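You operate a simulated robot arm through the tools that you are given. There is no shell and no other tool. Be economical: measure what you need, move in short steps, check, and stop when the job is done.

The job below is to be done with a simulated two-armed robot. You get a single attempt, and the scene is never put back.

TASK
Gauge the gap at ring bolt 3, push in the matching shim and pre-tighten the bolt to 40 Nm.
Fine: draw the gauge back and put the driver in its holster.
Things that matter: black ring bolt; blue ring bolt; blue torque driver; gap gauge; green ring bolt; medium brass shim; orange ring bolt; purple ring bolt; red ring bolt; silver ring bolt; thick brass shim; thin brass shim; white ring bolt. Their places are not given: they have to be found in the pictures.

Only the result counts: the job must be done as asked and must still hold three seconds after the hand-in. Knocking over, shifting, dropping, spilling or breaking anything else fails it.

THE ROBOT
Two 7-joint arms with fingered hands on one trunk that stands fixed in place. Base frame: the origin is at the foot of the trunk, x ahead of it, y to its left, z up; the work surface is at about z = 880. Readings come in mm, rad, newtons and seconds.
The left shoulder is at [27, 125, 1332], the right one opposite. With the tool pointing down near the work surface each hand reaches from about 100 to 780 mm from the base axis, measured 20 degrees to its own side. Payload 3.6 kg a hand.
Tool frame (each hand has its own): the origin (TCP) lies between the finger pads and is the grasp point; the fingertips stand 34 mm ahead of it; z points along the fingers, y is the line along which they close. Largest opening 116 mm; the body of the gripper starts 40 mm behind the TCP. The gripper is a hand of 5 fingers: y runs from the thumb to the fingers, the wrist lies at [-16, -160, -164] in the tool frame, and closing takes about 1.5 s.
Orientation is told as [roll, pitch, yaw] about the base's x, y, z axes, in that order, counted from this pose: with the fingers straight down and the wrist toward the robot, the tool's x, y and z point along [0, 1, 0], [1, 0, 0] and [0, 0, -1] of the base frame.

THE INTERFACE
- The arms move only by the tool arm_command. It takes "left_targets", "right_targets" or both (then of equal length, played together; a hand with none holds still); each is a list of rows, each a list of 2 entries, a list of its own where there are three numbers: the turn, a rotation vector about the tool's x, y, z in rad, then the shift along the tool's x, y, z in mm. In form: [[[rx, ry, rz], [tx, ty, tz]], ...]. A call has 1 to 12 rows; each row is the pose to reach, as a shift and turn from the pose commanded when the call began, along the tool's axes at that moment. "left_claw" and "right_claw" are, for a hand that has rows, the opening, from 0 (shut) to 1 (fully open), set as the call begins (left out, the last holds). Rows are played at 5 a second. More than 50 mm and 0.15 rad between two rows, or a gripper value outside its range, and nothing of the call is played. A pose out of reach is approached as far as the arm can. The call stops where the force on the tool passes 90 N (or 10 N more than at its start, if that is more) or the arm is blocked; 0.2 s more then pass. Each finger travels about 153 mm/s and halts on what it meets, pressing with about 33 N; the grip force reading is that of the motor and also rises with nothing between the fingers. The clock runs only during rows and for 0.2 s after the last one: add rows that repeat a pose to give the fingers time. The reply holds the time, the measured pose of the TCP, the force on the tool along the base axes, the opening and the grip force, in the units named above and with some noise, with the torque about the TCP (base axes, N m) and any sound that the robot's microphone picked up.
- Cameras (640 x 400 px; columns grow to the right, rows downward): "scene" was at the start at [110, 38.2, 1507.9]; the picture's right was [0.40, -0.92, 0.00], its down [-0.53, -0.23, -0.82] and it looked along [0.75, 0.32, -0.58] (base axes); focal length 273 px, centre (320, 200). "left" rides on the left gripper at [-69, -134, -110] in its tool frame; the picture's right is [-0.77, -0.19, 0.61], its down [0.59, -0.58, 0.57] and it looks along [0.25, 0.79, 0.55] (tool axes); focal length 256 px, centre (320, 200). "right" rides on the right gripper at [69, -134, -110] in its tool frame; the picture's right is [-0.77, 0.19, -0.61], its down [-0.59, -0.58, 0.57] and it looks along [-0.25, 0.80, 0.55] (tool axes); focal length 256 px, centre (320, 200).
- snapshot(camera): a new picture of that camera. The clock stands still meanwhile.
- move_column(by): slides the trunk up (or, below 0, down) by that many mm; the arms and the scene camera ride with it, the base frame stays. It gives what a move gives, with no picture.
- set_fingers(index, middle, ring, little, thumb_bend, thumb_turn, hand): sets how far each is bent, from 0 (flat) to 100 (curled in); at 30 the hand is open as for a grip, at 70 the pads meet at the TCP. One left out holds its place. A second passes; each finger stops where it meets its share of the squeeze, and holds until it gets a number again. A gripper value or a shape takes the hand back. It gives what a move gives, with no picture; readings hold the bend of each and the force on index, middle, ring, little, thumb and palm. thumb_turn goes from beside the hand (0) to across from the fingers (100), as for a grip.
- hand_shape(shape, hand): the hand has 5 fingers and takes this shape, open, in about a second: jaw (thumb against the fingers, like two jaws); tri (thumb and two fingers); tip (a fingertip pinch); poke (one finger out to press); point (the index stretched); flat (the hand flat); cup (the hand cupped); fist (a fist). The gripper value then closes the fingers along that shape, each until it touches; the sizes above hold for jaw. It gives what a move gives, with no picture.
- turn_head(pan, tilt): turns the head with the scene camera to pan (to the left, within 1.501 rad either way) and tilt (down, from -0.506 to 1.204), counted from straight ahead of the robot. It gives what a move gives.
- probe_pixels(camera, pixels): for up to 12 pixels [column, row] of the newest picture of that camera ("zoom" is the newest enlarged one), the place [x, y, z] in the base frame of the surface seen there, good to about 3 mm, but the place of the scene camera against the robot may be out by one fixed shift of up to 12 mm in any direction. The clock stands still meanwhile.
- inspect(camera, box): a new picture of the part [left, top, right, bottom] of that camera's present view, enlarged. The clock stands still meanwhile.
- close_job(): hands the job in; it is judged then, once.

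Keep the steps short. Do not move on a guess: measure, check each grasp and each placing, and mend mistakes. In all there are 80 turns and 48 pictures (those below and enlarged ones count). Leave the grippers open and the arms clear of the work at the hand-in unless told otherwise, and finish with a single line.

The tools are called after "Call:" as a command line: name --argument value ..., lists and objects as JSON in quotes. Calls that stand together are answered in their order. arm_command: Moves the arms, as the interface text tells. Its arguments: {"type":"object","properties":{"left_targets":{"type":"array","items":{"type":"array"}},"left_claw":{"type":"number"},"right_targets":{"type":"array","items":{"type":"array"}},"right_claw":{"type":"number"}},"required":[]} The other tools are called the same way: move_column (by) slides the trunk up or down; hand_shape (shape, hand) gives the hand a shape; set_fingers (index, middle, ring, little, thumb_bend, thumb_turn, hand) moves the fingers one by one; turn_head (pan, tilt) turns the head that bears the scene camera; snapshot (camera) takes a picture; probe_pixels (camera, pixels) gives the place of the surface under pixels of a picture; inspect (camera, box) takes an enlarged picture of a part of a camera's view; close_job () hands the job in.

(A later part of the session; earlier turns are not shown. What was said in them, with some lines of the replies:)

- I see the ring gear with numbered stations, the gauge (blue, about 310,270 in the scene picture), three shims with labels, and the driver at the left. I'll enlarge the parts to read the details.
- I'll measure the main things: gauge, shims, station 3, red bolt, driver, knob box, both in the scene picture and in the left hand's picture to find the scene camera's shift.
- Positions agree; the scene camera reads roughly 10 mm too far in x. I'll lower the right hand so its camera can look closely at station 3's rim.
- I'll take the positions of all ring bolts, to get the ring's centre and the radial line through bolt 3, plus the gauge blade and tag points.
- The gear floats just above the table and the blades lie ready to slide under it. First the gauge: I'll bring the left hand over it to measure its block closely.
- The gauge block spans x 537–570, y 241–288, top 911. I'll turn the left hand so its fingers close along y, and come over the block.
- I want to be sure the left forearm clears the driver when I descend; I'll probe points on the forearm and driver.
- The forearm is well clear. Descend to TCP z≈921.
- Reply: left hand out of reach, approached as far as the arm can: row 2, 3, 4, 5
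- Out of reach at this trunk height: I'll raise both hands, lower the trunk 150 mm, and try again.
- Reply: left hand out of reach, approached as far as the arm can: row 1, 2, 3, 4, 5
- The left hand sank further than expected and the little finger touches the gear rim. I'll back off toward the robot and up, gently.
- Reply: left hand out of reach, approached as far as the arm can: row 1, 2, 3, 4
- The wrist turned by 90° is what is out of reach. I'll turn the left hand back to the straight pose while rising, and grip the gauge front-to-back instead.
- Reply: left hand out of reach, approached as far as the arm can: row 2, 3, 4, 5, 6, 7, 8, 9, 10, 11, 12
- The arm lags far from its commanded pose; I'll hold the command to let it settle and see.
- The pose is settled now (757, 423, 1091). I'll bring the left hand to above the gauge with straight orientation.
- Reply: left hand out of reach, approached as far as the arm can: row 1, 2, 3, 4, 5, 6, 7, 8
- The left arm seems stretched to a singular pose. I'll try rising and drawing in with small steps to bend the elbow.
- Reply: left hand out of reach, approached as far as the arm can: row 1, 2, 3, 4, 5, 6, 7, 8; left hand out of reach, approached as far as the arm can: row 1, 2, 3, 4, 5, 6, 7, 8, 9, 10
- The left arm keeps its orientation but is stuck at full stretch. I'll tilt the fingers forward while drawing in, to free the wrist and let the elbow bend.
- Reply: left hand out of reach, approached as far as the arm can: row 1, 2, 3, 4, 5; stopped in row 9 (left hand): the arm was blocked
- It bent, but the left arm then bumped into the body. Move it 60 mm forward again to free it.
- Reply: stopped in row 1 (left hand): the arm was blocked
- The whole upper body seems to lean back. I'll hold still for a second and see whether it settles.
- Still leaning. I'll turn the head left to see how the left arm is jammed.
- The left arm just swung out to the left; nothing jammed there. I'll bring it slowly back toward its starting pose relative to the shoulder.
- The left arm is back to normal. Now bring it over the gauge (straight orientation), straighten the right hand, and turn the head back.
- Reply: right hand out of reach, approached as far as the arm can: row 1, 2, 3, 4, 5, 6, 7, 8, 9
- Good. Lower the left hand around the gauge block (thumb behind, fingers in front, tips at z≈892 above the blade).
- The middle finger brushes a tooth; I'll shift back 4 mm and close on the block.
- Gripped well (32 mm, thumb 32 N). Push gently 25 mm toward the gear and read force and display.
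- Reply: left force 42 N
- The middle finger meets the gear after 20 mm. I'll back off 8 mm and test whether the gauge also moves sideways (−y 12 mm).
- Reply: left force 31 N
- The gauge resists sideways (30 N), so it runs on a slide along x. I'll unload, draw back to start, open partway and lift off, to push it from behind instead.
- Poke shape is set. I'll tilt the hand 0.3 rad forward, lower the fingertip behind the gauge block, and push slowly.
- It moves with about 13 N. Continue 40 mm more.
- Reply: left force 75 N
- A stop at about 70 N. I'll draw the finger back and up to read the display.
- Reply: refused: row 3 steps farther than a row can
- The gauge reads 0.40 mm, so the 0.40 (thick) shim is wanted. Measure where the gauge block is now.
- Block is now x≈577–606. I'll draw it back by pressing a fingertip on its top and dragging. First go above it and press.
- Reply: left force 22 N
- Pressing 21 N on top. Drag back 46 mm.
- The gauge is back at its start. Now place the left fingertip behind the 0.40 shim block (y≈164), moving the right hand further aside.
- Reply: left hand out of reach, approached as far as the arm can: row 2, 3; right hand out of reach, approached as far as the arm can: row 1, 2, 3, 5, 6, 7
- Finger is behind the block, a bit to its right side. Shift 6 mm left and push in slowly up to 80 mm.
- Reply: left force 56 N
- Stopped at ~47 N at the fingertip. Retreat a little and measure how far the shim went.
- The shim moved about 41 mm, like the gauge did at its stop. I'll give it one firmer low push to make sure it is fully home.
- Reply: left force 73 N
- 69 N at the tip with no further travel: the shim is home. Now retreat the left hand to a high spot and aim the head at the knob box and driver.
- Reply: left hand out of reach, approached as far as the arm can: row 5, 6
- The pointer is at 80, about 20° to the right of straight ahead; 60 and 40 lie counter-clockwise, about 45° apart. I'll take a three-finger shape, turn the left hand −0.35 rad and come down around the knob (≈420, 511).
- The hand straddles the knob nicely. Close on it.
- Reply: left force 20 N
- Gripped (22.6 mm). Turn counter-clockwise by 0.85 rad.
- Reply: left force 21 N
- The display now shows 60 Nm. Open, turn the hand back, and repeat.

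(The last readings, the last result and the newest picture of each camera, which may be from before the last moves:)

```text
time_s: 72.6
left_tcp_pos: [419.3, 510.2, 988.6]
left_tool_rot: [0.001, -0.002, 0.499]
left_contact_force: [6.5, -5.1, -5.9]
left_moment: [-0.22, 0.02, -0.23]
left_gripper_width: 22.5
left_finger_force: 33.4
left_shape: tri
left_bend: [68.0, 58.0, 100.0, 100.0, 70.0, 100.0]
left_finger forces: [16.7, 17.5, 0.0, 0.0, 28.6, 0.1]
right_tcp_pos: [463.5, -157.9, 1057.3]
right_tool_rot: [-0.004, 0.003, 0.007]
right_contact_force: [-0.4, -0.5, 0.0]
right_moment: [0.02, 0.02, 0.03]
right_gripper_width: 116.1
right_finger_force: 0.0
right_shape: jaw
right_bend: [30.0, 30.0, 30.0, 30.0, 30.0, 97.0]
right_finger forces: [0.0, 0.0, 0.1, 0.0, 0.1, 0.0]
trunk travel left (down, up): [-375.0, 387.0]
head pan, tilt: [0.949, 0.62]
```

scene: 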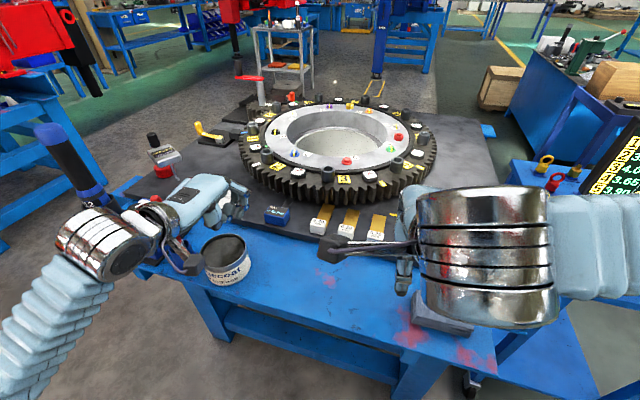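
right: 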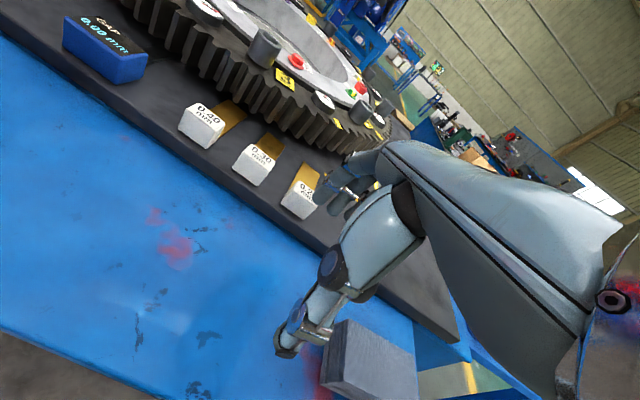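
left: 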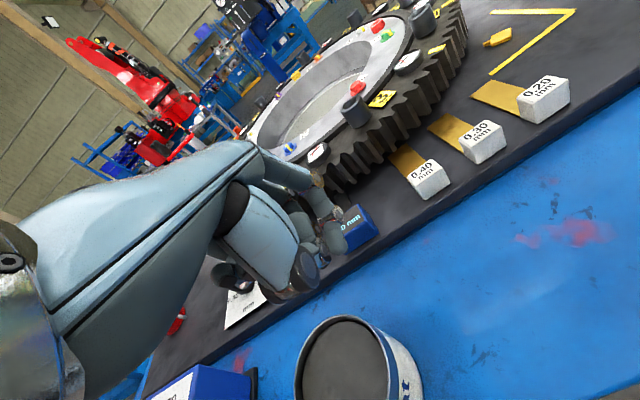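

Release the knob, rise and straighten the hand, and set the jaw shape; then check the display with one picture.

Call:
arm_command --left_targets '[[[0, 0, 0], [0, 0, 0]], [[0, 0, 0], [0, 0, 0]], [[0, 0, 0], [0, 0, 0]], [[0, 0, 0], [0, 0, 0]], [[0, 0, 0], [0, 0, -20]], [[0, 0, 0], [0, 0, -60]], [[0, 0, 0.1], [0, 0, -100]], [[0, 0, 0.2], [0, 0, -140]], [[0, 0, 0.3], [0, 0, -170]], [[0, 0, 0.4], [0, 0, -200]], [[0, 0, 0.5], [0, 0, -205]]]' --left_claw 0.8

Call:
hand_shape --hand "left" --shape "jaw"

Call:
inspect --camera "scene" --box '[240, 80, 400, 230]'

Call:
probe_pixels --camera "zoom" --pixels '[[180, 100], [200, 100], [225, 100], [200, 160], [215, 200], [200, 230], [230, 250], [205, 30], [215, 300]]'

```text
time_s: 75.0
left_tcp_pos: [419.9, 511.5, 1193.6]
left_tool_rot: [0.003, 0.0, -0.001]
left_contact_force: [-0.1, 0.4, 0.7]
left_moment: [0.0, -0.02, 0.01]
left_gripper_width: 92.6
left_finger_force: 0.1
left_shape: tri
left_bend: [36.0, 34.0, 98.0, 98.0, 51.0, 98.0]
left_finger forces: [0.1, 0.1, 0.1, 0.0, 0.1, 0.0]
right_tcp_pos: [462.6, -156.9, 1058.3]
right_tool_rot: [-0.002, 0.002, 0.01]
right_contact_force: [-0.7, -0.4, 0.7]
right_moment: [0.02, 0.01, 0.0]
right_gripper_width: 116.0
right_finger_force: 0.1
right_shape: jaw
right_bend: [30.0, 30.0, 30.0, 30.0, 30.0, 97.0]
right_finger forces: [0.0, 0.0, 0.0, 0.0, 0.0, 0.0]
trunk travel left (down, up): [-375.0, 387.0]
head pan, tilt: [0.949, 0.62]
```

```text
time_s: 75.9
left_tcp_pos: [417.9, 511.5, 1193.7]
left_tool_rot: [0.004, -0.001, 0.002]
left_contact_force: [0.8, -0.6, 0.1]
left_moment: [-0.01, 0.0, -0.02]
left_gripper_width: 116.0
left_finger_force: 0.0
left_shape: jaw
left_bend: [30.0, 30.0, 30.0, 30.0, 30.0, 97.0]
left_finger forces: [0.0, 0.1, 0.0, 0.1, 0.0, 0.1]
right_tcp_pos: [461.7, -155.9, 1059.0]
right_tool_rot: [-0.004, -0.001, 0.009]
right_contact_force: [-0.7, -0.2, 0.6]
right_moment: [-0.02, -0.02, 0.02]
right_gripper_width: 115.7
right_finger_force: 0.1
right_shape: jaw
right_bend: [30.0, 30.0, 30.0, 30.0, 30.0, 97.0]
right_finger forces: [0.0, 0.0, 0.0, 0.0, 0.0, 0.0]
trunk travel left (down, up): [-375.0, 387.0]
head pan, tilt: [0.949, 0.62]
```

```text
2.67 times, centred on (320, 155) of scene
```

zoom: 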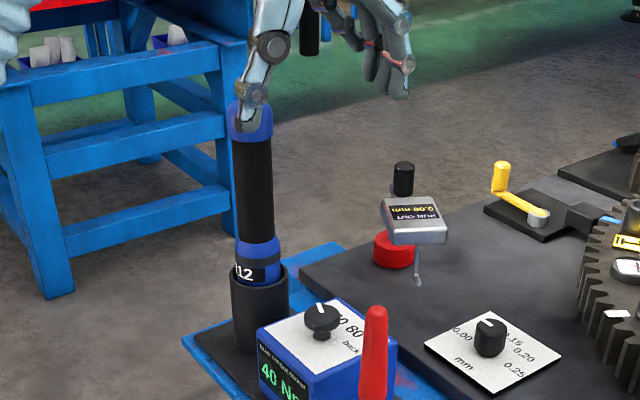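

```text
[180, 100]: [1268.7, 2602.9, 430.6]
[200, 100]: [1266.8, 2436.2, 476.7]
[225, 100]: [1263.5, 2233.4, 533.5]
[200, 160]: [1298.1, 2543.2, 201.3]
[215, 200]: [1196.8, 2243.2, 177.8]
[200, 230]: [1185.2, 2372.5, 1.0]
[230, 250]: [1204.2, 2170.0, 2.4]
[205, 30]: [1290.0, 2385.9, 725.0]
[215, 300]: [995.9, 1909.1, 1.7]
```

Now 40 Nm is set. I'll probe the driver in this same picture at its actual pixels.

Call:
probe_pixels --camera "zoom" --pixels '[[253, 160], [253, 200], [256, 235], [236, 180], [270, 180], [268, 115], [258, 262], [260, 300], [233, 300], [287, 300], [258, 278], [268, 130]]'

```text
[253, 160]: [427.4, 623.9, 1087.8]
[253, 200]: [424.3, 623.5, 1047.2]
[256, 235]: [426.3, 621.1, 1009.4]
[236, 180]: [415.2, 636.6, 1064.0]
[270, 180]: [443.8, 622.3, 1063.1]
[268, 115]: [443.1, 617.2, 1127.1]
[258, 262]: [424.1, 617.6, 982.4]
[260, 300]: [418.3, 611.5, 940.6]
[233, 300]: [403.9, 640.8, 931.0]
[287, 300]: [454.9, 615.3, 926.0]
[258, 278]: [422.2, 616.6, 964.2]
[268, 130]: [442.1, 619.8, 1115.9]
```

Driver axis ≈ (425, 636), top ≈ 1135. Move over it and descend so the top sits between thumb and fingers.

Call:
arm_command --left_targets '[[[0, 0, 0], [42, 2, -8]], [[0, 0, 0], [84, 4, -8]], [[0, 0, 0], [124, 6, -8]], [[0, 0, 0], [124, 6, 20]], [[0, 0, 0], [124, 6, 50]], [[0, 0, 0], [124, 6, 75]], [[0, 0, 0], [124, 6, 92]], [[0, 0, 0], [124, 6, 92]]]'

```text
time_s: 77.7
left_tcp_pos: [422.7, 637.6, 1103.9]
left_tool_rot: [0.002, 0.0, -0.001]
left_contact_force: [-0.1, -0.6, -0.2]
left_moment: [0.01, -0.01, 0.04]
left_gripper_width: 115.7
left_finger_force: 0.0
left_shape: jaw
left_bend: [30.0, 30.0, 30.0, 30.0, 30.0, 97.0]
left_finger forces: [0.1, 0.0, 0.0, 0.0, 0.0, 0.0]
right_tcp_pos: [461.7, -157.3, 1059.0]
right_tool_rot: [-0.002, -0.002, 0.009]
right_contact_force: [0.2, -0.8, 0.4]
right_moment: [0.03, 0.0, 0.0]
right_gripper_width: 116.3
right_finger_force: 0.2
right_shape: jaw
right_bend: [30.0, 30.0, 30.0, 30.0, 30.0, 97.0]
right_finger forces: [0.0, 0.0, 0.1, 0.0, 0.1, 0.0]
trunk travel left (down, up): [-375.0, 387.0]
head pan, tilt: [0.949, 0.62]
```

No contact. Close on the driver.

Call:
arm_command --left_targets '[[[0, 0, 0], [0, 0, 0]], [[0, 0, 0], [0, 0, 0]], [[0, 0, 0], [0, 0, 0]], [[0, 0, 0], [0, 0, 0]], [[0, 0, 0], [0, 0, 0]], [[0, 0, 0], [0, 0, 0]], [[0, 0, 0], [0, 0, 0]], [[0, 0, 0], [0, 0, 0]]]' --left_claw 0

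Call:
inspect --camera "scene" --box '[240, 60, 360, 200]'

```text
time_s: 79.5
left_tcp_pos: [425.3, 637.4, 1103.7]
left_tool_rot: [0.003, 0.001, -0.001]
left_contact_force: [11.9, 0.6, 0.0]
left_moment: [0.08, -2.15, 0.04]
left_gripper_width: 25.8
left_finger_force: 32.9
left_shape: jaw
left_bend: [61.0, 58.0, 70.0, 71.0, 70.0, 100.0]
left_finger forces: [29.9, 21.0, 0.0, 0.0, 42.3, 0.0]
right_tcp_pos: [463.1, -155.7, 1057.9]
right_tool_rot: [-0.004, 0.001, 0.009]
right_contact_force: [-0.5, -0.3, 0.6]
right_moment: [0.03, -0.03, 0.02]
right_gripper_width: 116.0
right_finger_force: 0.0
right_shape: jaw
right_bend: [30.0, 30.0, 30.0, 30.0, 30.0, 97.0]
right_finger forces: [0.0, 0.0, 0.1, 0.1, 0.0, 0.0]
trunk travel left (down, up): [-375.0, 387.0]
head pan, tilt: [0.949, 0.62]
```

```text
2.86 times, centred on (300, 130) of scene
```

zoom: 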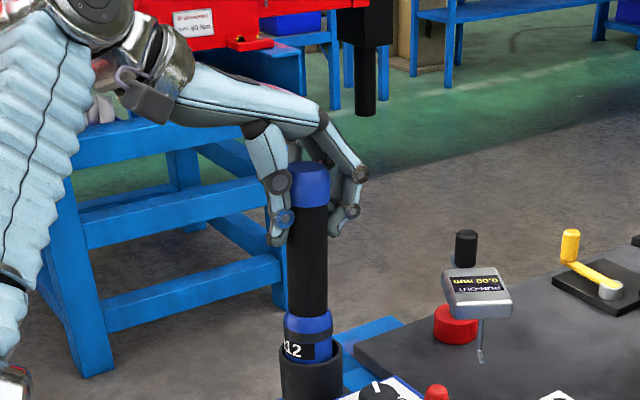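

The driver is firmly held (thumb 42 N). Lift it straight up 60 mm by arm, then 80 mm more by the trunk.

Call:
arm_command --left_targets '[[[0, 0, 0], [0, 2, -8]], [[0, 0, 0], [0, 2, -20]], [[0, 0, 0], [0, 2, -40]], [[0, 0, 0], [0, 2, -60]], [[0, 0, 0], [0, 2, -60]]]'

Call:
move_column --by 80

```text
time_s: 80.7
left_tcp_pos: [428.3, 636.3, 1160.1]
left_tool_rot: [-0.001, 0.002, -0.001]
left_contact_force: [6.2, 0.6, -9.0]
left_moment: [0.09, -1.25, 0.03]
left_gripper_width: 23.9
left_finger_force: 32.5
left_shape: jaw
left_bend: [63.0, 59.0, 70.0, 71.0, 70.0, 100.0]
left_finger forces: [26.7, 18.3, 0.0, 0.0, 40.0, 0.0]
right_tcp_pos: [463.5, -156.4, 1057.8]
right_tool_rot: [-0.005, 0.001, 0.007]
right_contact_force: [0.2, 0.1, 1.5]
right_moment: [0.0, 0.01, 0.01]
right_gripper_width: 116.1
right_finger_force: 0.0
right_shape: jaw
right_bend: [30.0, 30.0, 30.0, 30.0, 30.0, 97.0]
right_finger forces: [0.1, 0.0, 0.0, 0.0, 0.1, 0.0]
trunk travel left (down, up): [-375.0, 387.0]
head pan, tilt: [0.949, 0.62]
```

```text
time_s: 81.9
left_tcp_pos: [427.6, 636.2, 1239.8]
left_tool_rot: [-0.001, 0.001, 0.0]
left_contact_force: [0.3, 0.0, -9.4]
left_moment: [0.04, -0.13, 0.03]
left_gripper_width: 20.2
left_finger_force: 33.0
left_shape: jaw
left_bend: [62.0, 62.0, 70.0, 71.0, 70.0, 100.0]
left_finger forces: [27.6, 18.1, 0.0, 0.0, 43.2, 0.0]
right_tcp_pos: [461.3, -155.9, 1138.5]
right_tool_rot: [-0.003, 0.002, 0.009]
right_contact_force: [-0.3, -0.7, 0.1]
right_moment: [-0.02, -0.01, -0.05]
right_gripper_width: 116.0
right_finger_force: 0.0
right_shape: jaw
right_bend: [30.0, 30.0, 30.0, 30.0, 30.0, 97.0]
right_finger forces: [0.0, 0.0, 0.0, 0.0, 0.1, 0.1]
trunk travel left (down, up): [-455.0, 307.0]
head pan, tilt: [0.949, 0.62]
```

The driver hangs free (9.4 N, no side load). Carry it toward the point above bolt 3, first half.

Call:
arm_command --left_targets '[[[0, 0, 0], [-25, 17, 0]], [[0, 0, 0], [-60, 40, 0]], [[0, 0, 0], [-95, 63, 0]], [[0, 0, 0], [-130, 87, 0]], [[0, 0, 0], [-165, 110, 0]], [[0, 0, 0], [-200, 133, 0]], [[0, 0, 0], [-235, 157, 0]], [[0, 0, 0], [-265, 177, 0]], [[0, 0, 0], [-280, 187, 0]]]'

Call:
arm_command --left_targets '[[[0, 0, 0], [-20, 13, 0]], [[0, 0, 0], [-50, 33, 0]], [[0, 0, 0], [-85, 57, 0]], [[0, 0, 0], [-120, 80, 0]], [[0, 0, 0], [-155, 103, 0]], [[0, 0, 0], [-185, 123, 0]], [[0, 0, 0], [-200, 133, 0]], [[0, 0, 0], [-208, 138, 0]], [[0, 0, 0], [-208, 138, 0]]]'

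Call:
turn_head --pan 0.18 --tilt 0.6

```text
time_s: 83.9
left_tcp_pos: [614.3, 352.7, 1240.0]
left_tool_rot: [0.001, 0.004, 0.001]
left_contact_force: [-0.5, -0.5, -9.0]
left_moment: [-0.01, -0.12, 0.03]
left_gripper_width: 20.0
left_finger_force: 33.3
left_shape: jaw
left_bend: [62.0, 62.0, 70.0, 71.0, 70.0, 100.0]
left_finger forces: [26.9, 17.9, 0.1, 0.1, 42.0, 0.0]
right_tcp_pos: [463.2, -155.1, 1138.1]
right_tool_rot: [-0.004, 0.0, 0.009]
right_contact_force: [0.2, 1.1, -0.4]
right_moment: [0.01, 0.0, 0.04]
right_gripper_width: 115.8
right_finger_force: 0.1
right_shape: jaw
right_bend: [30.0, 30.0, 30.0, 30.0, 30.0, 97.0]
right_finger forces: [0.0, 0.0, 0.1, 0.1, 0.0, 0.0]
trunk travel left (down, up): [-455.0, 307.0]
head pan, tilt: [0.949, 0.62]
```

```text
time_s: 85.9
left_tcp_pos: [753.0, 148.7, 1239.9]
left_tool_rot: [0.001, 0.003, 0.002]
left_contact_force: [0.9, 0.3, -9.2]
left_moment: [0.02, -0.13, -0.01]
left_gripper_width: 19.9
left_finger_force: 33.4
left_shape: jaw
left_bend: [62.0, 62.0, 70.0, 71.0, 70.0, 100.0]
left_finger forces: [26.0, 17.6, 0.0, 0.0, 40.6, 0.1]
right_tcp_pos: [462.7, -156.3, 1137.7]
right_tool_rot: [-0.003, -0.001, 0.01]
right_contact_force: [0.2, 0.2, 0.4]
right_moment: [-0.04, -0.01, 0.01]
right_gripper_width: 116.0
right_finger_force: 0.0
right_shape: jaw
right_bend: [30.0, 30.0, 30.0, 30.0, 30.0, 97.0]
right_finger forces: [0.1, 0.0, 0.0, 0.0, 0.0, 0.0]
trunk travel left (down, up): [-455.0, 307.0]
head pan, tilt: [0.949, 0.62]
```

```text
time_s: 87.0
left_tcp_pos: [752.1, 146.9, 1239.8]
left_tool_rot: [0.003, 0.001, 0.001]
left_contact_force: [-0.7, 0.6, -9.0]
left_moment: [0.04, -0.11, 0.0]
left_gripper_width: 20.2
left_finger_force: 33.3
left_shape: jaw
left_bend: [62.0, 62.0, 70.0, 71.0, 70.0, 100.0]
left_finger forces: [26.0, 17.6, 0.1, 0.0, 40.6, 0.1]
right_tcp_pos: [462.4, -155.9, 1138.8]
right_tool_rot: [-0.003, 0.0, 0.009]
right_contact_force: [0.1, -0.6, -0.4]
right_moment: [0.01, 0.01, 0.0]
right_gripper_width: 116.0
right_finger_force: 0.0
right_shape: jaw
right_bend: [30.0, 30.0, 30.0, 30.0, 30.0, 97.0]
right_finger forces: [0.0, 0.0, 0.0, 0.1, 0.0, 0.0]
trunk travel left (down, up): [-455.0, 307.0]
head pan, tilt: [0.18, 0.6]
```

Now look at the driver's lower end against the bolt.

Call:
inspect --camera "scene" --box '[240, 100, 400, 240]'

```text
2.86 times, centred on (320, 170) of scene
```

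zoom: 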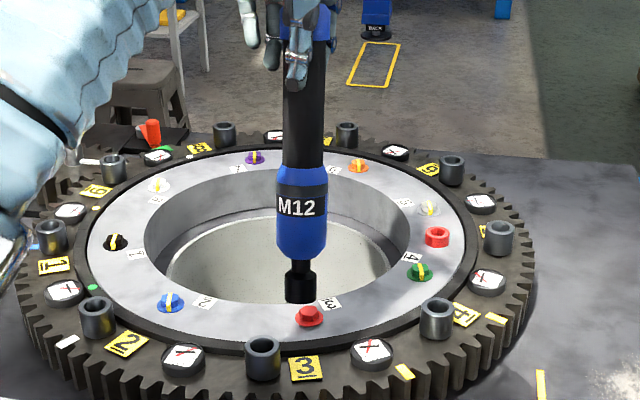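

Call:
probe_pixels --camera "zoom" --pixels '[[300, 290], [300, 300], [288, 285], [312, 285], [302, 230], [304, 100], [310, 310], [310, 305], [309, 319], [299, 315], [321, 315], [302, 180]]'

```text
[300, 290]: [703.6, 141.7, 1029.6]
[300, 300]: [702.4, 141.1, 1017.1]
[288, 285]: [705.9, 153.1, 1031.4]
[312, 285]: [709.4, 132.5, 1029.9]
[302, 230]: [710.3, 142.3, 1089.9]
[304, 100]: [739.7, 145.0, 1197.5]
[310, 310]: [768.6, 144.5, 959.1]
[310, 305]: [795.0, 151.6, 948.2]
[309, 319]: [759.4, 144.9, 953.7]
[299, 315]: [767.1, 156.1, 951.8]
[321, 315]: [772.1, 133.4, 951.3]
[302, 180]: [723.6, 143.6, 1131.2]
```

The driver has tipped ~0.24 rad in the grip (bottom toward the robot). I'll tilt the hand −0.24 rad to make it upright, shift (2.5, 2.5) mm, and lower 32 mm, then re-measure.

Call:
arm_command --left_targets '[[[-0.06, 0, 0], [1, 1, 0]], [[-0.12, 0, 0], [2, 2, 0]], [[-0.18, 0, 0], [2.5, 2.5, 0]], [[-0.24, 0, 0], [2.5, 2.5, 0]], [[-0.24, 0, 0], [2.5, 2.5, 10]], [[-0.24, 0, 0], [2.5, 2.5, 22]], [[-0.24, 0, 0], [2.5, 2.5, 32]], [[-0.24, 0, 0], [2.5, 2.5, 32]], [[-0.24, 0, 0], [2.5, 2.5, 32]]]'

Call:
inspect --camera "scene" --box '[270, 140, 370, 230]'

```text
time_s: 89.0
left_tcp_pos: [754.9, 149.8, 1209.3]
left_tool_rot: [0.001, -0.239, -0.001]
left_contact_force: [0.5, -0.3, -8.4]
left_moment: [0.01, 0.09, -0.03]
left_gripper_width: 19.9
left_finger_force: 32.6
left_shape: jaw
left_bend: [62.0, 62.0, 70.0, 71.0, 70.0, 100.0]
left_finger forces: [25.1, 17.5, 0.0, 0.0, 41.1, 0.0]
right_tcp_pos: [462.0, -156.0, 1138.4]
right_tool_rot: [-0.003, 0.001, 0.009]
right_contact_force: [-0.2, 0.4, -1.3]
right_moment: [0.05, 0.03, 0.01]
right_gripper_width: 115.8
right_finger_force: 0.1
right_shape: jaw
right_bend: [30.0, 30.0, 30.0, 30.0, 30.0, 97.0]
right_finger forces: [0.0, 0.0, 0.0, 0.0, 0.0, 0.1]
trunk travel left (down, up): [-455.0, 307.0]
head pan, tilt: [0.18, 0.6]
```

```text
4.44 times, centred on (320, 185) of scene
```

zoom: 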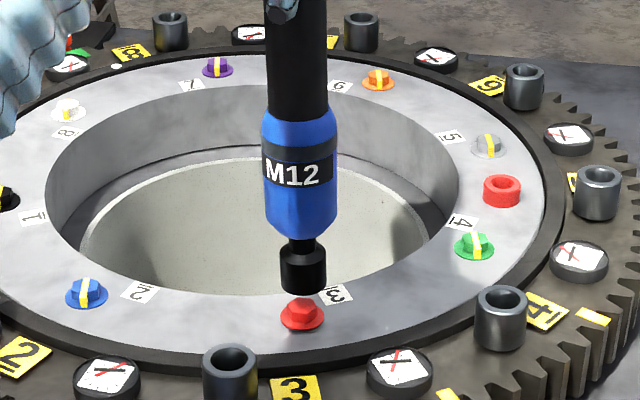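

Call:
probe_pixels --camera "zoom" --pixels '[[303, 270], [303, 285], [283, 268], [324, 268], [300, 60], [303, 215], [303, 312], [303, 327], [284, 316], [322, 316], [303, 303], [303, 296]]'

```text
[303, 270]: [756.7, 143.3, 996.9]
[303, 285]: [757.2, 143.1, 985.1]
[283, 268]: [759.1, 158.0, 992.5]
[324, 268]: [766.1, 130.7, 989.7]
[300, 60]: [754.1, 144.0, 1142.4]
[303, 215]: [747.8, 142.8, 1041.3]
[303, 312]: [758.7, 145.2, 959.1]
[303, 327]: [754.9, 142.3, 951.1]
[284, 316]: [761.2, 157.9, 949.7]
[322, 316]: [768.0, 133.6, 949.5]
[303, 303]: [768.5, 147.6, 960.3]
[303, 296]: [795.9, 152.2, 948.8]
```

Socket and bolt axes agree within ~2 mm and the driver is upright; socket bottom ≈ 979, bolt head top ≈ 961. Lower slowly.

Call:
arm_command --left_targets '[[[0, 0, 0], [0, -2.2, 5]], [[0, 0, 0], [0, -3.4, 10]], [[0, 0, 0], [0, -4.6, 15]], [[0, 0, 0], [0, -5.8, 20]], [[0, 0, 0], [0, -6.5, 23]], [[0, 0, 0], [0, -7.2, 26]], [[0, 0, 0], [0, -7.2, 26]]]'

```text
time_s: 90.6
left_tcp_pos: [752.7, 150.1, 1182.5]
left_tool_rot: [0.002, -0.244, 0.0]
left_contact_force: [-0.4, -0.2, -1.5]
left_moment: [0.0, 0.06, -0.02]
left_gripper_width: 19.9
left_finger_force: 32.8
left_shape: jaw
left_bend: [62.0, 62.0, 70.0, 71.0, 70.0, 100.0]
left_finger forces: [25.1, 17.9, 0.0, 0.1, 42.3, 0.0]
right_tcp_pos: [461.6, -157.6, 1137.4]
right_tool_rot: [-0.004, -0.001, 0.009]
right_contact_force: [0.2, 0.5, 0.4]
right_moment: [0.01, 0.03, -0.02]
right_gripper_width: 115.9
right_finger_force: 0.0
right_shape: jaw
right_bend: [30.0, 30.0, 30.0, 30.0, 30.0, 97.0]
right_finger forces: [0.0, 0.1, 0.1, 0.0, 0.0, 0.0]
trunk travel left (down, up): [-455.0, 307.0]
head pan, tilt: [0.18, 0.6]
```

Contact begins at the depth that means the socket sits over the head. Press down further and hold, listening.

Call:
arm_command --left_targets '[[[0, 0, 0], [0, -0.5, 2]], [[0, 0, 0], [0, -1, 4]], [[0, 0, 0], [0, -1.5, 6]], [[0, 0, 0], [0, -2, 8]], [[0, 0, 0], [0, -2, 8]], [[0, 0, 0], [0, -2, 8]], [[0, 0, 0], [0, -2, 8]], [[0, 0, 0], [0, -2, 8]], [[0, 0, 0], [0, -2, 8]], [[0, 0, 0], [0, -2, 8]], [[0, 0, 0], [0, -2, 8]]]'

```text
time_s: 93.0
left_tcp_pos: [750.6, 149.0, 1178.9]
left_tool_rot: [0.003, -0.248, -0.001]
left_contact_force: [-0.3, -1.7, 25.9]
left_moment: [-0.02, -0.21, 0.01]
left_gripper_width: 21.1
left_finger_force: 32.7
left_shape: jaw
left_bend: [62.0, 61.0, 70.0, 71.0, 70.0, 100.0]
left_finger forces: [27.6, 19.8, 0.0, 0.0, 45.8, 0.1]
right_tcp_pos: [458.0, -157.5, 1139.2]
right_tool_rot: [-0.002, -0.004, 0.008]
right_contact_force: [0.2, -0.3, -0.4]
right_moment: [0.02, 0.01, 0.0]
right_gripper_width: 115.9
right_finger_force: 0.2
right_shape: jaw
right_bend: [30.0, 30.0, 30.0, 30.0, 30.0, 97.0]
right_finger forces: [0.0, 0.1, 0.0, 0.1, 0.1, 0.0]
trunk travel left (down, up): [-455.0, 307.0]
head pan, tilt: [0.18, 0.6]
```

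26 N, no sound yet. Press harder (toward 50–60 N) and hold.

Call:
arm_command --left_targets '[[[0, 0, 0], [0, -0.5, 2]], [[0, 0, 0], [0, -1, 4]], [[0, 0, 0], [0, -1.5, 6]], [[0, 0, 0], [0, -2, 8]], [[0, 0, 0], [0, -2, 8]], [[0, 0, 0], [0, -2, 8]], [[0, 0, 0], [0, -2, 8]], [[0, 0, 0], [0, -2, 8]], [[0, 0, 0], [0, -2, 8]], [[0, 0, 0], [0, -2, 8]], [[0, 0, 0], [0, -2, 8]]]'

```text
time_s: 95.4
left_tcp_pos: [748.8, 146.8, 1178.4]
left_tool_rot: [0.002, -0.263, -0.008]
left_contact_force: [-0.9, 1.1, 40.8]
left_moment: [0.07, -0.11, 0.11]
left_gripper_width: 22.0
left_finger_force: 32.6
left_shape: jaw
left_bend: [63.0, 60.0, 70.0, 71.0, 70.0, 100.0]
left_finger forces: [28.4, 21.2, 0.0, 0.1, 49.5, 0.1]
right_tcp_pos: [457.2, -156.8, 1140.5]
right_tool_rot: [-0.002, -0.004, 0.009]
right_contact_force: [-0.4, -0.1, -0.1]
right_moment: [0.02, -0.02, 0.0]
right_gripper_width: 116.0
right_finger_force: 0.0
right_shape: jaw
right_bend: [30.0, 30.0, 30.0, 30.0, 30.0, 97.0]
right_finger forces: [0.1, 0.0, 0.1, 0.1, 0.0, 0.1]
trunk travel left (down, up): [-455.0, 307.0]
head pan, tilt: [0.18, 0.6]
```

Still no sound. I'll try turning clockwise 0.4 rad about the driver's axis under this pressure, watching the torque.

Call:
arm_command --left_targets '[[[0, -0.025, 0.097], [0.7, 0, 0]], [[0, -0.05, 0.19], [1.3, 0.1, 0]], [[0, -0.075, 0.29], [2, 0.3, 0]], [[0, -0.1, 0.39], [2.6, 0.5, 0]], [[0, -0.1, 0.39], [2.6, 0.5, 0]], [[0, -0.1, 0.39], [2.6, 0.5, 0]]]'

```text
time_s: 96.8
left_tcp_pos: [749.6, 148.7, 1177.8]
left_tool_rot: [0.006, -0.264, -0.406]
left_contact_force: [-1.9, -1.4, 38.8]
left_moment: [-0.08, -0.18, 0.14]
left_gripper_width: 22.3
left_finger_force: 33.4
left_shape: jaw
left_bend: [63.0, 61.0, 70.0, 71.0, 70.0, 100.0]
left_finger forces: [29.0, 20.6, 0.0, 0.1, 49.2, 0.1]
right_tcp_pos: [459.3, -157.4, 1140.6]
right_tool_rot: [0.0, -0.005, 0.01]
right_contact_force: [0.2, 0.3, 0.6]
right_moment: [0.02, -0.03, -0.02]
right_gripper_width: 115.8
right_finger_force: 0.1
right_shape: jaw
right_bend: [30.0, 30.0, 30.0, 30.0, 30.0, 97.0]
right_finger forces: [0.0, 0.0, 0.0, 0.0, 0.0, 0.1]
trunk travel left (down, up): [-455.0, 307.0]
head pan, tilt: [0.18, 0.6]
```

Only friction torque, so it is a powered driver that wants more thrust or time. Press further to about 70 N and hold.

Call:
arm_command --left_targets '[[[0, 0, 0], [0, -0.8, 3]], [[0, 0, 0], [0, -1.6, 6]], [[0, 0, 0], [0, -2.4, 9]], [[0, 0, 0], [0, -2.9, 11]], [[0, 0, 0], [0, -2.9, 11]], [[0, 0, 0], [0, -2.9, 11]], [[0, 0, 0], [0, -2.9, 11]], [[0, 0, 0], [0, -2.9, 11]], [[0, 0, 0], [0, -2.9, 11]], [[0, 0, 0], [0, -2.9, 11]], [[0, 0, 0], [0, -2.9, 11]], [[0, 0, 0], [0, -2.9, 11]]]'

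```text
time_s: 99.4
left_tcp_pos: [749.8, 147.8, 1175.0]
left_tool_rot: [0.008, -0.281, -0.409]
left_contact_force: [-2.2, 2.1, 57.6]
left_moment: [0.09, 0.1, 0.17]
left_gripper_width: 23.6
left_finger_force: 33.1
left_shape: jaw
left_bend: [63.0, 60.0, 70.0, 71.0, 70.0, 100.0]
left_finger forces: [30.9, 22.1, 0.0, 0.0, 55.4, 0.0]
right_tcp_pos: [455.9, -158.2, 1141.6]
right_tool_rot: [-0.002, -0.006, 0.009]
right_contact_force: [-0.2, -0.7, -0.6]
right_moment: [0.0, 0.01, -0.04]
right_gripper_width: 116.2
right_finger_force: 0.1
right_shape: jaw
right_bend: [30.0, 30.0, 30.0, 30.0, 30.0, 97.0]
right_finger forces: [0.1, 0.0, 0.1, 0.1, 0.0, 0.0]
trunk travel left (down, up): [-455.0, 307.0]
head pan, tilt: [0.18, 0.6]
```

No sound at 58 N. I'll use the last picture to see both the socket on the bolt and the control box's display.

Call:
turn_head --pan 0.5 --tilt 0.62

Call:
inspect --camera "scene" --box '[170, 120, 450, 290]'

```text
time_s: 100.2
left_tcp_pos: [748.8, 146.9, 1176.8]
left_tool_rot: [0.008, -0.281, -0.408]
left_contact_force: [-2.9, 2.3, 57.5]
left_moment: [0.07, 0.07, 0.23]
left_gripper_width: 23.0
left_finger_force: 33.1
left_shape: jaw
left_bend: [63.0, 60.0, 70.0, 71.0, 70.0, 100.0]
left_finger forces: [31.1, 22.0, 0.1, 0.0, 55.1, 0.0]
right_tcp_pos: [455.3, -157.3, 1142.1]
right_tool_rot: [-0.001, -0.007, 0.008]
right_contact_force: [0.2, -0.1, -0.4]
right_moment: [-0.03, -0.01, 0.02]
right_gripper_width: 115.9
right_finger_force: 0.1
right_shape: jaw
right_bend: [30.0, 30.0, 30.0, 30.0, 30.0, 97.0]
right_finger forces: [0.1, 0.0, 0.0, 0.0, 0.0, 0.0]
trunk travel left (down, up): [-455.0, 307.0]
head pan, tilt: [0.499, 0.62]
```

```text
2.29 times, centred on (310, 205) of scene
```

zoom: 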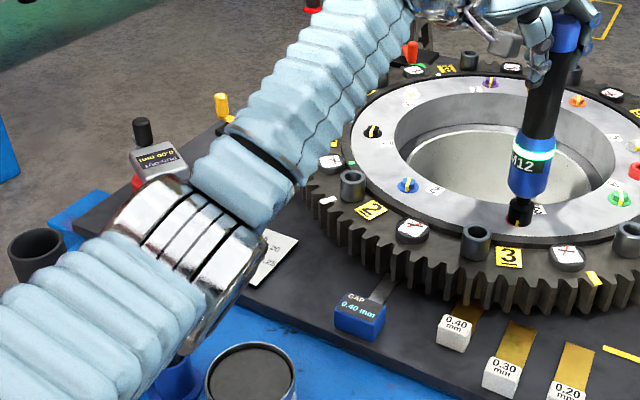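

The driver's ring is lit green/cyan, the socket covers the bolt, and the empty holster is visible. I'll probe the driver's axis and the holster rim in this picture.

Call:
probe_pixels --camera "zoom" --pixels '[[36, 230], [36, 256], [10, 244], [63, 242], [522, 210], [522, 216], [529, 175], [529, 185], [545, 105], [562, 40], [513, 212], [532, 210]]'

```text
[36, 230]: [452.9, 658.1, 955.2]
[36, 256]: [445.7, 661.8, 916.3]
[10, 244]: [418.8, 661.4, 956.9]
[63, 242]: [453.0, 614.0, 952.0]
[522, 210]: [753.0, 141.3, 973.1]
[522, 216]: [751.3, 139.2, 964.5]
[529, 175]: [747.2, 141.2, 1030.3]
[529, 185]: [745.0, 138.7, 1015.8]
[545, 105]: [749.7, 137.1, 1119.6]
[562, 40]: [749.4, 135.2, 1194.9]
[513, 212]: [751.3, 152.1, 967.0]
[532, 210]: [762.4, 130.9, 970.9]
```

The driver is upright on the bolt and lit. Hold a little longer, then lift straight off and turn the hand back.

Call:
arm_command --left_targets '[[[0, 0, 0], [0, 0, 0]], [[0, 0, 0], [0, 0, 0]], [[0, 0, 0], [0, 0, 0]], [[0, 0, 0], [0, 0, 0]], [[0, 0, 0], [0, 0, 0]], [[0, 0, 0], [0, 3, -12]], [[0, 0, 0], [0, 7, -28]], [[0, 0, 0], [0, 12, -48]], [[0, 0.025, -0.097], [0, 17, -68]], [[0, 0.05, -0.19], [0, 22, -88]], [[0, 0.075, -0.29], [0, 25, -100]], [[0, 0.1, -0.39], [0, 25, -100]]]'

```text
time_s: 102.8
left_tcp_pos: [753.8, 153.3, 1256.4]
left_tool_rot: [0.001, -0.239, 0.002]
left_contact_force: [0.3, -0.6, -8.6]
left_moment: [-0.02, 0.04, 0.02]
left_gripper_width: 20.1
left_finger_force: 33.4
left_shape: jaw
left_bend: [63.0, 62.0, 70.0, 71.0, 70.0, 100.0]
left_finger forces: [26.1, 18.1, 0.0, 0.0, 42.3, 0.0]
right_tcp_pos: [461.7, -158.0, 1138.6]
right_tool_rot: [-0.003, -0.002, 0.009]
right_contact_force: [0.1, 0.3, -0.1]
right_moment: [0.01, 0.0, 0.02]
right_gripper_width: 116.1
right_finger_force: 0.0
right_shape: jaw
right_bend: [30.0, 30.0, 30.0, 30.0, 30.0, 97.0]
right_finger forces: [0.0, 0.0, 0.0, 0.0, 0.0, 0.0]
trunk travel left (down, up): [-455.0, 307.0]
head pan, tilt: [0.499, 0.62]
```

Free again (8.6 N). Carry it back to above the holster (TCP target 421, 643).

Call:
arm_command --left_targets '[[[0, 0, 0], [20, -13.2, -3.2]], [[0, 0, 0], [55, -36.3, -8.9]], [[0, 0, 0], [92, -60.6, -14.8]], [[0, 0, 0], [130, -85.7, -21]], [[0, 0, 0], [168, -110.7, -27.1]], [[0, 0, 0], [206, -135.8, -33.2]], [[0, 0, 0], [240, -158.2, -38.7]], [[0, 0, 0], [255, -168.1, -41.1]]]'

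Call:
arm_command --left_targets '[[[0, 0, 0], [20, -13.2, -3.2]], [[0, 0, 0], [55, -36.3, -8.9]], [[0, 0, 0], [92, -60.6, -14.8]], [[0, 0, 0], [130, -85.7, -21]], [[0, 0, 0], [168, -110.7, -27.1]], [[0, 0, 0], [205, -135.1, -33.1]], [[0, 0, 0], [226, -149, -36.4]], [[0, 0, 0], [235, -154.9, -37.9]], [[0, 0, 0], [235, -154.9, -37.9]], [[0, 0, 0], [235, -154.9, -37.9]]]'

```text
time_s: 104.6
left_tcp_pos: [580.0, 407.6, 1257.1]
left_tool_rot: [0.001, -0.238, 0.0]
left_contact_force: [-0.5, 0.7, -7.9]
left_moment: [0.05, 0.01, 0.0]
left_gripper_width: 20.3
left_finger_force: 32.7
left_shape: jaw
left_bend: [63.0, 62.0, 70.0, 71.0, 70.0, 100.0]
left_finger forces: [25.4, 18.3, 0.0, 0.0, 41.6, 0.0]
right_tcp_pos: [461.9, -155.4, 1139.0]
right_tool_rot: [-0.001, 0.001, 0.009]
right_contact_force: [0.0, -0.1, -0.5]
right_moment: [-0.06, 0.01, -0.04]
right_gripper_width: 116.0
right_finger_force: 0.1
right_shape: jaw
right_bend: [30.0, 30.0, 30.0, 30.0, 30.0, 97.0]
right_finger forces: [0.0, 0.0, 0.0, 0.0, 0.0, 0.0]
trunk travel left (down, up): [-455.0, 307.0]
head pan, tilt: [0.499, 0.62]
```

```text
time_s: 106.8
left_tcp_pos: [422.1, 642.5, 1255.7]
left_tool_rot: [0.002, -0.238, 0.0]
left_contact_force: [0.1, -0.6, -9.1]
left_moment: [0.0, 0.07, 0.01]
left_gripper_width: 20.2
left_finger_force: 32.9
left_shape: jaw
left_bend: [63.0, 62.0, 70.0, 71.0, 70.0, 100.0]
left_finger forces: [25.0, 17.9, 0.1, 0.0, 41.0, 0.0]
right_tcp_pos: [462.5, -155.2, 1139.2]
right_tool_rot: [-0.004, 0.001, 0.009]
right_contact_force: [-0.2, 0.3, 0.7]
right_moment: [0.0, 0.0, 0.0]
right_gripper_width: 116.0
right_finger_force: 0.0
right_shape: jaw
right_bend: [30.0, 30.0, 30.0, 30.0, 30.0, 97.0]
right_finger forces: [0.0, 0.0, 0.1, 0.1, 0.0, 0.0]
trunk travel left (down, up): [-455.0, 307.0]
head pan, tilt: [0.499, 0.62]
```

At the holster. Lower 85 mm and check for any touch.

Call:
arm_command --left_targets '[[[0, 0, 0], [0, -4.8, 19.4]], [[0, 0, 0], [0, -9.5, 38.8]], [[0, 0, 0], [0, -13.6, 55.3]], [[0, 0, 0], [0, -16.4, 67]], [[0, 0, 0], [0, -18.3, 74.8]], [[0, 0, 0], [0, -20.2, 82.5]], [[0, 0, 0], [0, -20.2, 82.5]]]'

```text
time_s: 108.4
left_tcp_pos: [421.4, 644.3, 1170.0]
left_tool_rot: [0.002, -0.238, 0.0]
left_contact_force: [0.3, -0.1, -8.8]
left_moment: [-0.02, 0.08, 0.0]
left_gripper_width: 20.1
left_finger_force: 33.0
left_shape: jaw
left_bend: [63.0, 62.0, 70.0, 71.0, 70.0, 100.0]
left_finger forces: [24.9, 17.8, 0.0, 0.0, 40.6, 0.0]
right_tcp_pos: [462.0, -154.2, 1138.9]
right_tool_rot: [-0.004, -0.001, 0.008]
right_contact_force: [-0.7, -0.5, -0.5]
right_moment: [0.02, 0.01, 0.0]
right_gripper_width: 116.2
right_finger_force: 0.0
right_shape: jaw
right_bend: [30.0, 30.0, 30.0, 30.0, 30.0, 97.0]
right_finger forces: [0.0, 0.0, 0.0, 0.0, 0.0, 0.0]
trunk travel left (down, up): [-455.0, 307.0]
head pan, tilt: [0.499, 0.62]
```

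Inside the rim with no touch. Lower further, slowly, toward seating.

Call:
arm_command --left_targets '[[[0, 0, 0], [0, -2.4, 9.7]], [[0, 0, 0], [0, -4.8, 19.4]], [[0, 0, 0], [0, -7.1, 29.1]], [[0, 0, 0], [0, -9, 37]], [[0, 0, 0], [0, -10.5, 42.7]], [[0, 0, 0], [0, -11.9, 48.6]], [[0, 0, 0], [0, -13.1, 53.4]], [[0, 0, 0], [0, -13.1, 53.4]]]'

```text
time_s: 110.2
left_tcp_pos: [421.1, 644.0, 1116.3]
left_tool_rot: [0.004, -0.238, 0.0]
left_contact_force: [0.1, 0.6, -9.0]
left_moment: [0.04, 0.05, 0.02]
left_gripper_width: 19.7
left_finger_force: 32.7
left_shape: jaw
left_bend: [63.0, 62.0, 70.0, 71.0, 70.0, 100.0]
left_finger forces: [24.7, 17.7, 0.0, 0.0, 40.3, 0.0]
right_tcp_pos: [460.9, -155.9, 1137.4]
right_tool_rot: [-0.002, -0.001, 0.009]
right_contact_force: [-0.1, 0.3, 0.1]
right_moment: [-0.02, 0.03, 0.02]
right_gripper_width: 116.0
right_finger_force: 0.1
right_shape: jaw
right_bend: [30.0, 30.0, 30.0, 30.0, 30.0, 97.0]
right_finger forces: [0.0, 0.1, 0.0, 0.0, 0.0, 0.0]
trunk travel left (down, up): [-455.0, 307.0]
head pan, tilt: [0.499, 0.62]
```

Still hanging free. Continue in small steps until the weight is taken.

Call:
arm_command --left_targets '[[[0, 0, 0], [0, -0.7, 3]], [[0, 0, 0], [0, -1.4, 6]], [[0, 0, 0], [0, -2.1, 9]], [[0, 0, 0], [0, -2.9, 12]], [[0, 0, 0], [0, -3.6, 15]], [[0, 0, 0], [0, -3.6, 15]]]'

```text
time_s: 111.6
left_tcp_pos: [421.7, 642.9, 1104.4]
left_tool_rot: [0.002, -0.244, 0.001]
left_contact_force: [-0.2, -0.1, -1.1]
left_moment: [0.02, 0.01, 0.03]
left_gripper_width: 20.1
left_finger_force: 33.1
left_shape: jaw
left_bend: [63.0, 62.0, 70.0, 71.0, 70.0, 100.0]
left_finger forces: [24.8, 17.8, 0.0, 0.0, 40.9, 0.1]
right_tcp_pos: [462.6, -155.2, 1138.0]
right_tool_rot: [-0.002, 0.0, 0.01]
right_contact_force: [-0.6, -0.7, 0.2]
right_moment: [0.02, -0.02, -0.02]
right_gripper_width: 116.2
right_finger_force: 0.1
right_shape: jaw
right_bend: [30.0, 30.0, 30.0, 30.0, 30.0, 97.0]
right_finger forces: [0.1, 0.1, 0.0, 0.0, 0.0, 0.1]
trunk travel left (down, up): [-455.0, 307.0]
head pan, tilt: [0.499, 0.62]
```

The weight is taken at z 1104, the same height as in the holster originally. Open the hand and, after a wait, rise straight up.

Call:
arm_command --left_targets '[[[0, 0, 0], [0, 0, 0]], [[0, 0, 0], [0, 0, 0]], [[0, 0, 0], [0, 0, 0]], [[0, 0, 0], [0, 0, 0]], [[0, 0, 0], [0, 0, 0]], [[0, 0, 0], [0, 0, 0]], [[0, 0, 0], [0, 0, 0]], [[0, 0, 0], [0, 4.8, -19.4]], [[0, 0, 0], [0, 10.7, -43.7]], [[0, 0, 0], [0, 17.9, -72.8]], [[0, 0, 0], [0, 26.2, -106.8]], [[0, 0, 0], [0, 30.9, -126]]]' --left_claw 1.0

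```text
time_s: 114.2
left_tcp_pos: [420.8, 642.7, 1232.3]
left_tool_rot: [0.001, -0.238, -0.001]
left_contact_force: [-0.2, -0.6, 0.1]
left_moment: [-0.03, -0.01, -0.03]
left_gripper_width: 116.1
left_finger_force: 0.1
left_shape: jaw
left_bend: [30.0, 30.0, 30.0, 30.0, 30.0, 97.0]
left_finger forces: [0.0, 0.0, 0.1, 0.0, 0.0, 0.1]
right_tcp_pos: [460.9, -156.6, 1138.8]
right_tool_rot: [-0.003, -0.002, 0.01]
right_contact_force: [0.5, -0.7, 0.4]
right_moment: [0.0, -0.01, -0.01]
right_gripper_width: 116.0
right_finger_force: 0.1
right_shape: jaw
right_bend: [30.0, 30.0, 30.0, 30.0, 30.0, 97.0]
right_finger forces: [0.0, 0.0, 0.0, 0.0, 0.0, 0.0]
trunk travel left (down, up): [-455.0, 307.0]
head pan, tilt: [0.499, 0.62]
```

The hand is open, empty and well above the driver. The gauge is back at its start and the 0.40 mm shim is pushed in. Handing in.

Call:
close_job

```text
The job is handed in.
```

Handed in: the gap at ring bolt 3 read 0.40 mm, the 0.40 mm shim is pushed in to its stop, the gauge is drawn back, and the driver, set to 40 Nm, was pressed on the bolt until its ring lit (no click heard, torque not read directly) and then returned to its holster by force reading, with no picture left to check it.
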